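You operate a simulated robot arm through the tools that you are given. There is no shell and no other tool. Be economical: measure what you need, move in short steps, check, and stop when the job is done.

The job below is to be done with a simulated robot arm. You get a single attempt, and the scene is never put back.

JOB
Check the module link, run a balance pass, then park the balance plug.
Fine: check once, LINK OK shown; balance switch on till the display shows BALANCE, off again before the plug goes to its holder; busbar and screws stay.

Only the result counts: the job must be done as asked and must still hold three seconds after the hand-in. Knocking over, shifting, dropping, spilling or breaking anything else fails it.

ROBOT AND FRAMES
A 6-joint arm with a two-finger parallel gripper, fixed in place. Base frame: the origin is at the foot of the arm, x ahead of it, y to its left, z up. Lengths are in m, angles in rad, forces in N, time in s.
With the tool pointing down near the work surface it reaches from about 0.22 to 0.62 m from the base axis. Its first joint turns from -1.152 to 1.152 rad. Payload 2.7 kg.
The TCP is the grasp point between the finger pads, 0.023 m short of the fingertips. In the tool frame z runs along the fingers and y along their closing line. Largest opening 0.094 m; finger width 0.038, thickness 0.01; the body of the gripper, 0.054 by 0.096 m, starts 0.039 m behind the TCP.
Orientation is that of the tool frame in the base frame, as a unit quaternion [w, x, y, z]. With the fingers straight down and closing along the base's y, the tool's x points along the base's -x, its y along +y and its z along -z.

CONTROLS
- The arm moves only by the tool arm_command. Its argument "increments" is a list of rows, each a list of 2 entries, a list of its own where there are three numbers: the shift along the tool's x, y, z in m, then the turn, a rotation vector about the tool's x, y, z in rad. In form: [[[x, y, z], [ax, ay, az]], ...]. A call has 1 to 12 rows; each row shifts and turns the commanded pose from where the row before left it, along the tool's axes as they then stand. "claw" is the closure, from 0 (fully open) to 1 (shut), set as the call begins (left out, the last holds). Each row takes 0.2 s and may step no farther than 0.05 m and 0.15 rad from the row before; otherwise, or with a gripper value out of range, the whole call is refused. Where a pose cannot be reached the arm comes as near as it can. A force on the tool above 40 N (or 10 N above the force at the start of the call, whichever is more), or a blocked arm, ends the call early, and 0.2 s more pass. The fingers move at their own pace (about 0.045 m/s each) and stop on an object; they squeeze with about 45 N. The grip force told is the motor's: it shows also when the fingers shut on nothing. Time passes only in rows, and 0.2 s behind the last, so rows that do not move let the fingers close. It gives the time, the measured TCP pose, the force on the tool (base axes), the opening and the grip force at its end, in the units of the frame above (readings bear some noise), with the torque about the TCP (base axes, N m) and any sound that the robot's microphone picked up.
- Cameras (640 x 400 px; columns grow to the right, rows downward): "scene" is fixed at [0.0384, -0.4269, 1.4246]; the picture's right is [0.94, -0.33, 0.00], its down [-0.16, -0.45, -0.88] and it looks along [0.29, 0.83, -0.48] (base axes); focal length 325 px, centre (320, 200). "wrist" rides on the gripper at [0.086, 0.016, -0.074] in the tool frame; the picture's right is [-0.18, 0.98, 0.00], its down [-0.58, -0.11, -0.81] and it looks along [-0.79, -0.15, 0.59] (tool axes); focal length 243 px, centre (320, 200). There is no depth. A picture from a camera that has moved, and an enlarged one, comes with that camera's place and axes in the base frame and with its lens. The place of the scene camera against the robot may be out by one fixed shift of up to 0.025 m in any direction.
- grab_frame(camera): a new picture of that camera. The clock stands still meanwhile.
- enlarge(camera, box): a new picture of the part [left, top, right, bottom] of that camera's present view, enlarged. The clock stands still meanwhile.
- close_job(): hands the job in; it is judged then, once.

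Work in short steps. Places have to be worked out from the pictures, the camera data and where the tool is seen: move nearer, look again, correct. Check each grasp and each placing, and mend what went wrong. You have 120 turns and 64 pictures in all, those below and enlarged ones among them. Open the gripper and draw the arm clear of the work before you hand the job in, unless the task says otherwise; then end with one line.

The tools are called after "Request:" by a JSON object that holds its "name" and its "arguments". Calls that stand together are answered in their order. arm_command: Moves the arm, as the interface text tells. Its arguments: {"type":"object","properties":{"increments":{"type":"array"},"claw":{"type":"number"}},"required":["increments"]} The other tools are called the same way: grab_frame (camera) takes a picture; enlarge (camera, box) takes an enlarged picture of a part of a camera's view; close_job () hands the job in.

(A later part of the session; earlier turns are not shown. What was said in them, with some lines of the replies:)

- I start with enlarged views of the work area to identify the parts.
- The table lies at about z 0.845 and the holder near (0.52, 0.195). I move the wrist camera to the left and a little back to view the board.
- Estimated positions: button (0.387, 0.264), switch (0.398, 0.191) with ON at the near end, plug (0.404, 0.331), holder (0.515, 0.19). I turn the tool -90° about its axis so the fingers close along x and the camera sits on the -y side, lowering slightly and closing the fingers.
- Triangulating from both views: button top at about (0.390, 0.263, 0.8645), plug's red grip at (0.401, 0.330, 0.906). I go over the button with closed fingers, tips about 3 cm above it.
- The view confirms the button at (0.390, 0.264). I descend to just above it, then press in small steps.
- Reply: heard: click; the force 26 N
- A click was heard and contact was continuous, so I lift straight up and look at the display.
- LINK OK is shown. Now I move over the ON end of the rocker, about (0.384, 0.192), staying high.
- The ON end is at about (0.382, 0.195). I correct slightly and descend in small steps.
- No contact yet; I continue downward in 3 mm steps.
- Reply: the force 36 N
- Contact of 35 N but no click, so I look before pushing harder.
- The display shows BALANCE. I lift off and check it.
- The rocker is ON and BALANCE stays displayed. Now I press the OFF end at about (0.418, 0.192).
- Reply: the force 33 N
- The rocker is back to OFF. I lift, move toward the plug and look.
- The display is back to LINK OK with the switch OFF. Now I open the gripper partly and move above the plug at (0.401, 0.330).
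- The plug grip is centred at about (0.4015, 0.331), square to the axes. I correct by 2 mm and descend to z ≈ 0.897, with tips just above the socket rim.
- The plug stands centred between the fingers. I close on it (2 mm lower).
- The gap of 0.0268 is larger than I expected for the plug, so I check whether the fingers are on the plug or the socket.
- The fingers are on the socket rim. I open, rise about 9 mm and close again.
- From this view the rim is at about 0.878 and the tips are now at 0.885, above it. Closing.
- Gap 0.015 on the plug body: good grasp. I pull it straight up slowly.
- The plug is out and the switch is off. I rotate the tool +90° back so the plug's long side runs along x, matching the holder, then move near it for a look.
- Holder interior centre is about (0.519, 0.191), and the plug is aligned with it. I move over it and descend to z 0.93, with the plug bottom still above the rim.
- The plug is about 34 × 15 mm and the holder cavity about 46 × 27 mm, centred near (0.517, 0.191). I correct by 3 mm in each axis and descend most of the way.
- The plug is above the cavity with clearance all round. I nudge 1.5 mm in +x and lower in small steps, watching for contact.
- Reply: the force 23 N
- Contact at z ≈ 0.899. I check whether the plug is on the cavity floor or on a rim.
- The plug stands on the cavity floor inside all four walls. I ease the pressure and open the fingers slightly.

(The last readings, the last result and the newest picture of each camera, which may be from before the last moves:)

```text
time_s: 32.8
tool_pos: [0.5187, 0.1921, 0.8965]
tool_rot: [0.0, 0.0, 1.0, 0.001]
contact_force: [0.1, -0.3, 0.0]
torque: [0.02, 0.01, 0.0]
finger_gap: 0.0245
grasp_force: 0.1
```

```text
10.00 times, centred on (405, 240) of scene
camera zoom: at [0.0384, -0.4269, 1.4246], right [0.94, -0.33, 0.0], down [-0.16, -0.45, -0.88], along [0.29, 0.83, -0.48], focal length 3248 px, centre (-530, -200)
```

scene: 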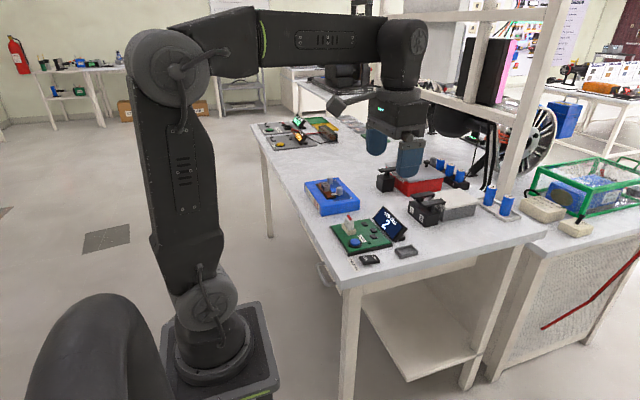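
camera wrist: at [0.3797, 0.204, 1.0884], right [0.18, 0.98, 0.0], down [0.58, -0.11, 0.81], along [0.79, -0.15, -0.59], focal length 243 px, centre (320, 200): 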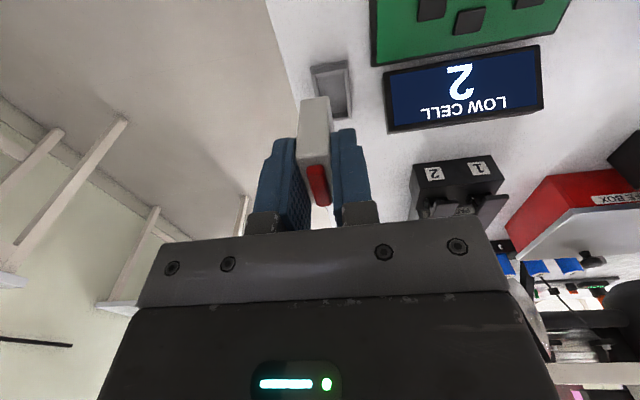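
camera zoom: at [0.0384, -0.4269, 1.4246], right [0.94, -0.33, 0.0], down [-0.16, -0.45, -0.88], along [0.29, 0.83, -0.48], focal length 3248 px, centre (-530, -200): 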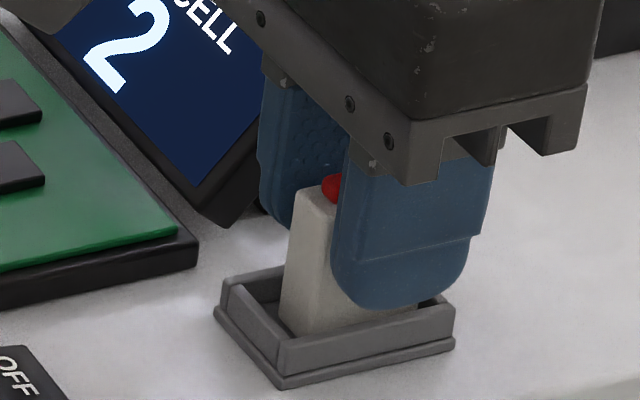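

The plug stands freely in the holder. I rise straight up and back off.

Request:
{"name": "arm_command", "arguments": {"increments": [[[0, 0, -0.01], [0, 0, 0]], [[0, 0, -0.02], [0, 0, 0]], [[0, 0, -0.03], [0, 0, 0]], [[0, 0, -0.04], [0, 0, 0]], [[0, 0, -0.04], [0, 0, 0]], [[0.03, 0, -0.04], [0, 0, 0]], [[0.04, 0, -0.02], [0, 0, 0]], [[0.04, 0, 0], [0, 0, 0]], [[0, 0, 0], [0, 0, 0]]]}}

Request:
{"name": "enlarge", "arguments": {"camera": "scene", "box": [330, 190, 430, 270]}}

Request:
{"name": "grab_frame", "arguments": {"camera": "wrist"}}

```text
time_s: 34.8
tool_pos: [0.4095, 0.1932, 1.0946]
tool_rot: [-0.001, 0.0, 1.0, -0.001]
contact_force: [0.2, -1.1, 0.1]
torque: [0.0, 0.01, 0.0]
finger_gap: 0.0245
grasp_force: 0.1
```

```text
5.00 times, centred on (380, 230) of scene
camera zoom: at [0.0384, -0.4269, 1.4246], right [0.94, -0.33, 0.0], down [-0.16, -0.45, -0.88], along [0.29, 0.83, -0.48], focal length 1624 px, centre (20, 50)
```

zoom: 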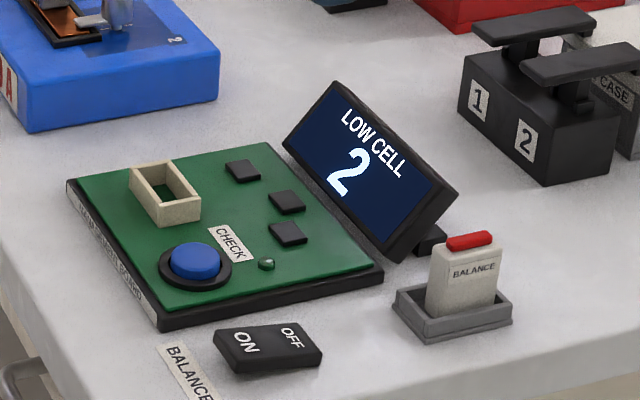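

```text
21 pictures are left
camera wrist: at [0.3225, 0.2091, 1.1701], right [0.18, 0.98, 0.0], down [0.58, -0.11, 0.81], along [0.79, -0.15, -0.59], focal length 243 px, centre (320, 200)
```

wrist: 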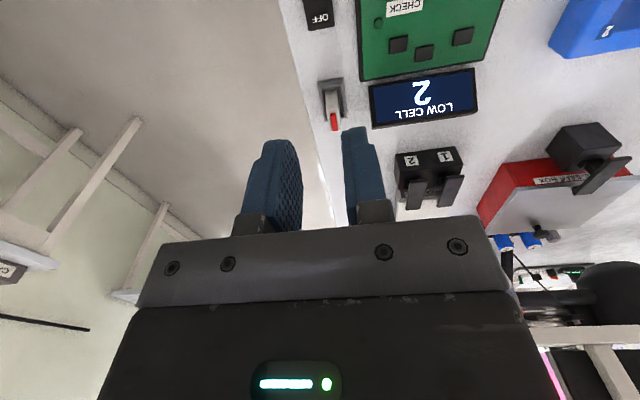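

The plug stands upright in its holder, the switch is OFF and nothing else has moved. I open the gripper fully and hand in.

Request:
{"name": "arm_command", "arguments": {"increments": [[[0.03, 0, -0.03], [0, 0, 0]], [[0.03, 0, -0.03], [0, 0, 0]], [[0, 0, 0], [0, 0, 0]], [[0, 0, 0], [0, 0, 0]]], "claw": 0}}

Request:
{"name": "close_job", "arguments": {}}

```text
time_s: 35.8
tool_pos: [0.3489, 0.1921, 1.1588]
tool_rot: [0.001, -0.001, 1.0, 0.0]
contact_force: [0.4, 0.3, -0.3]
torque: [0.02, 0.02, 0.01]
finger_gap: 0.0942
grasp_force: 0.0
```

```text
The job is handed in.
```

I pressed CHECK once and LINK OK came up, ran the balance switch ON until BALANCE showed and then OFF, and stood the balance plug upright in its holder; on my first try at the plug the fingers briefly closed on the socket rim, with no visible shift, and after the plug was pulled the display went back to LOW CELL 2.
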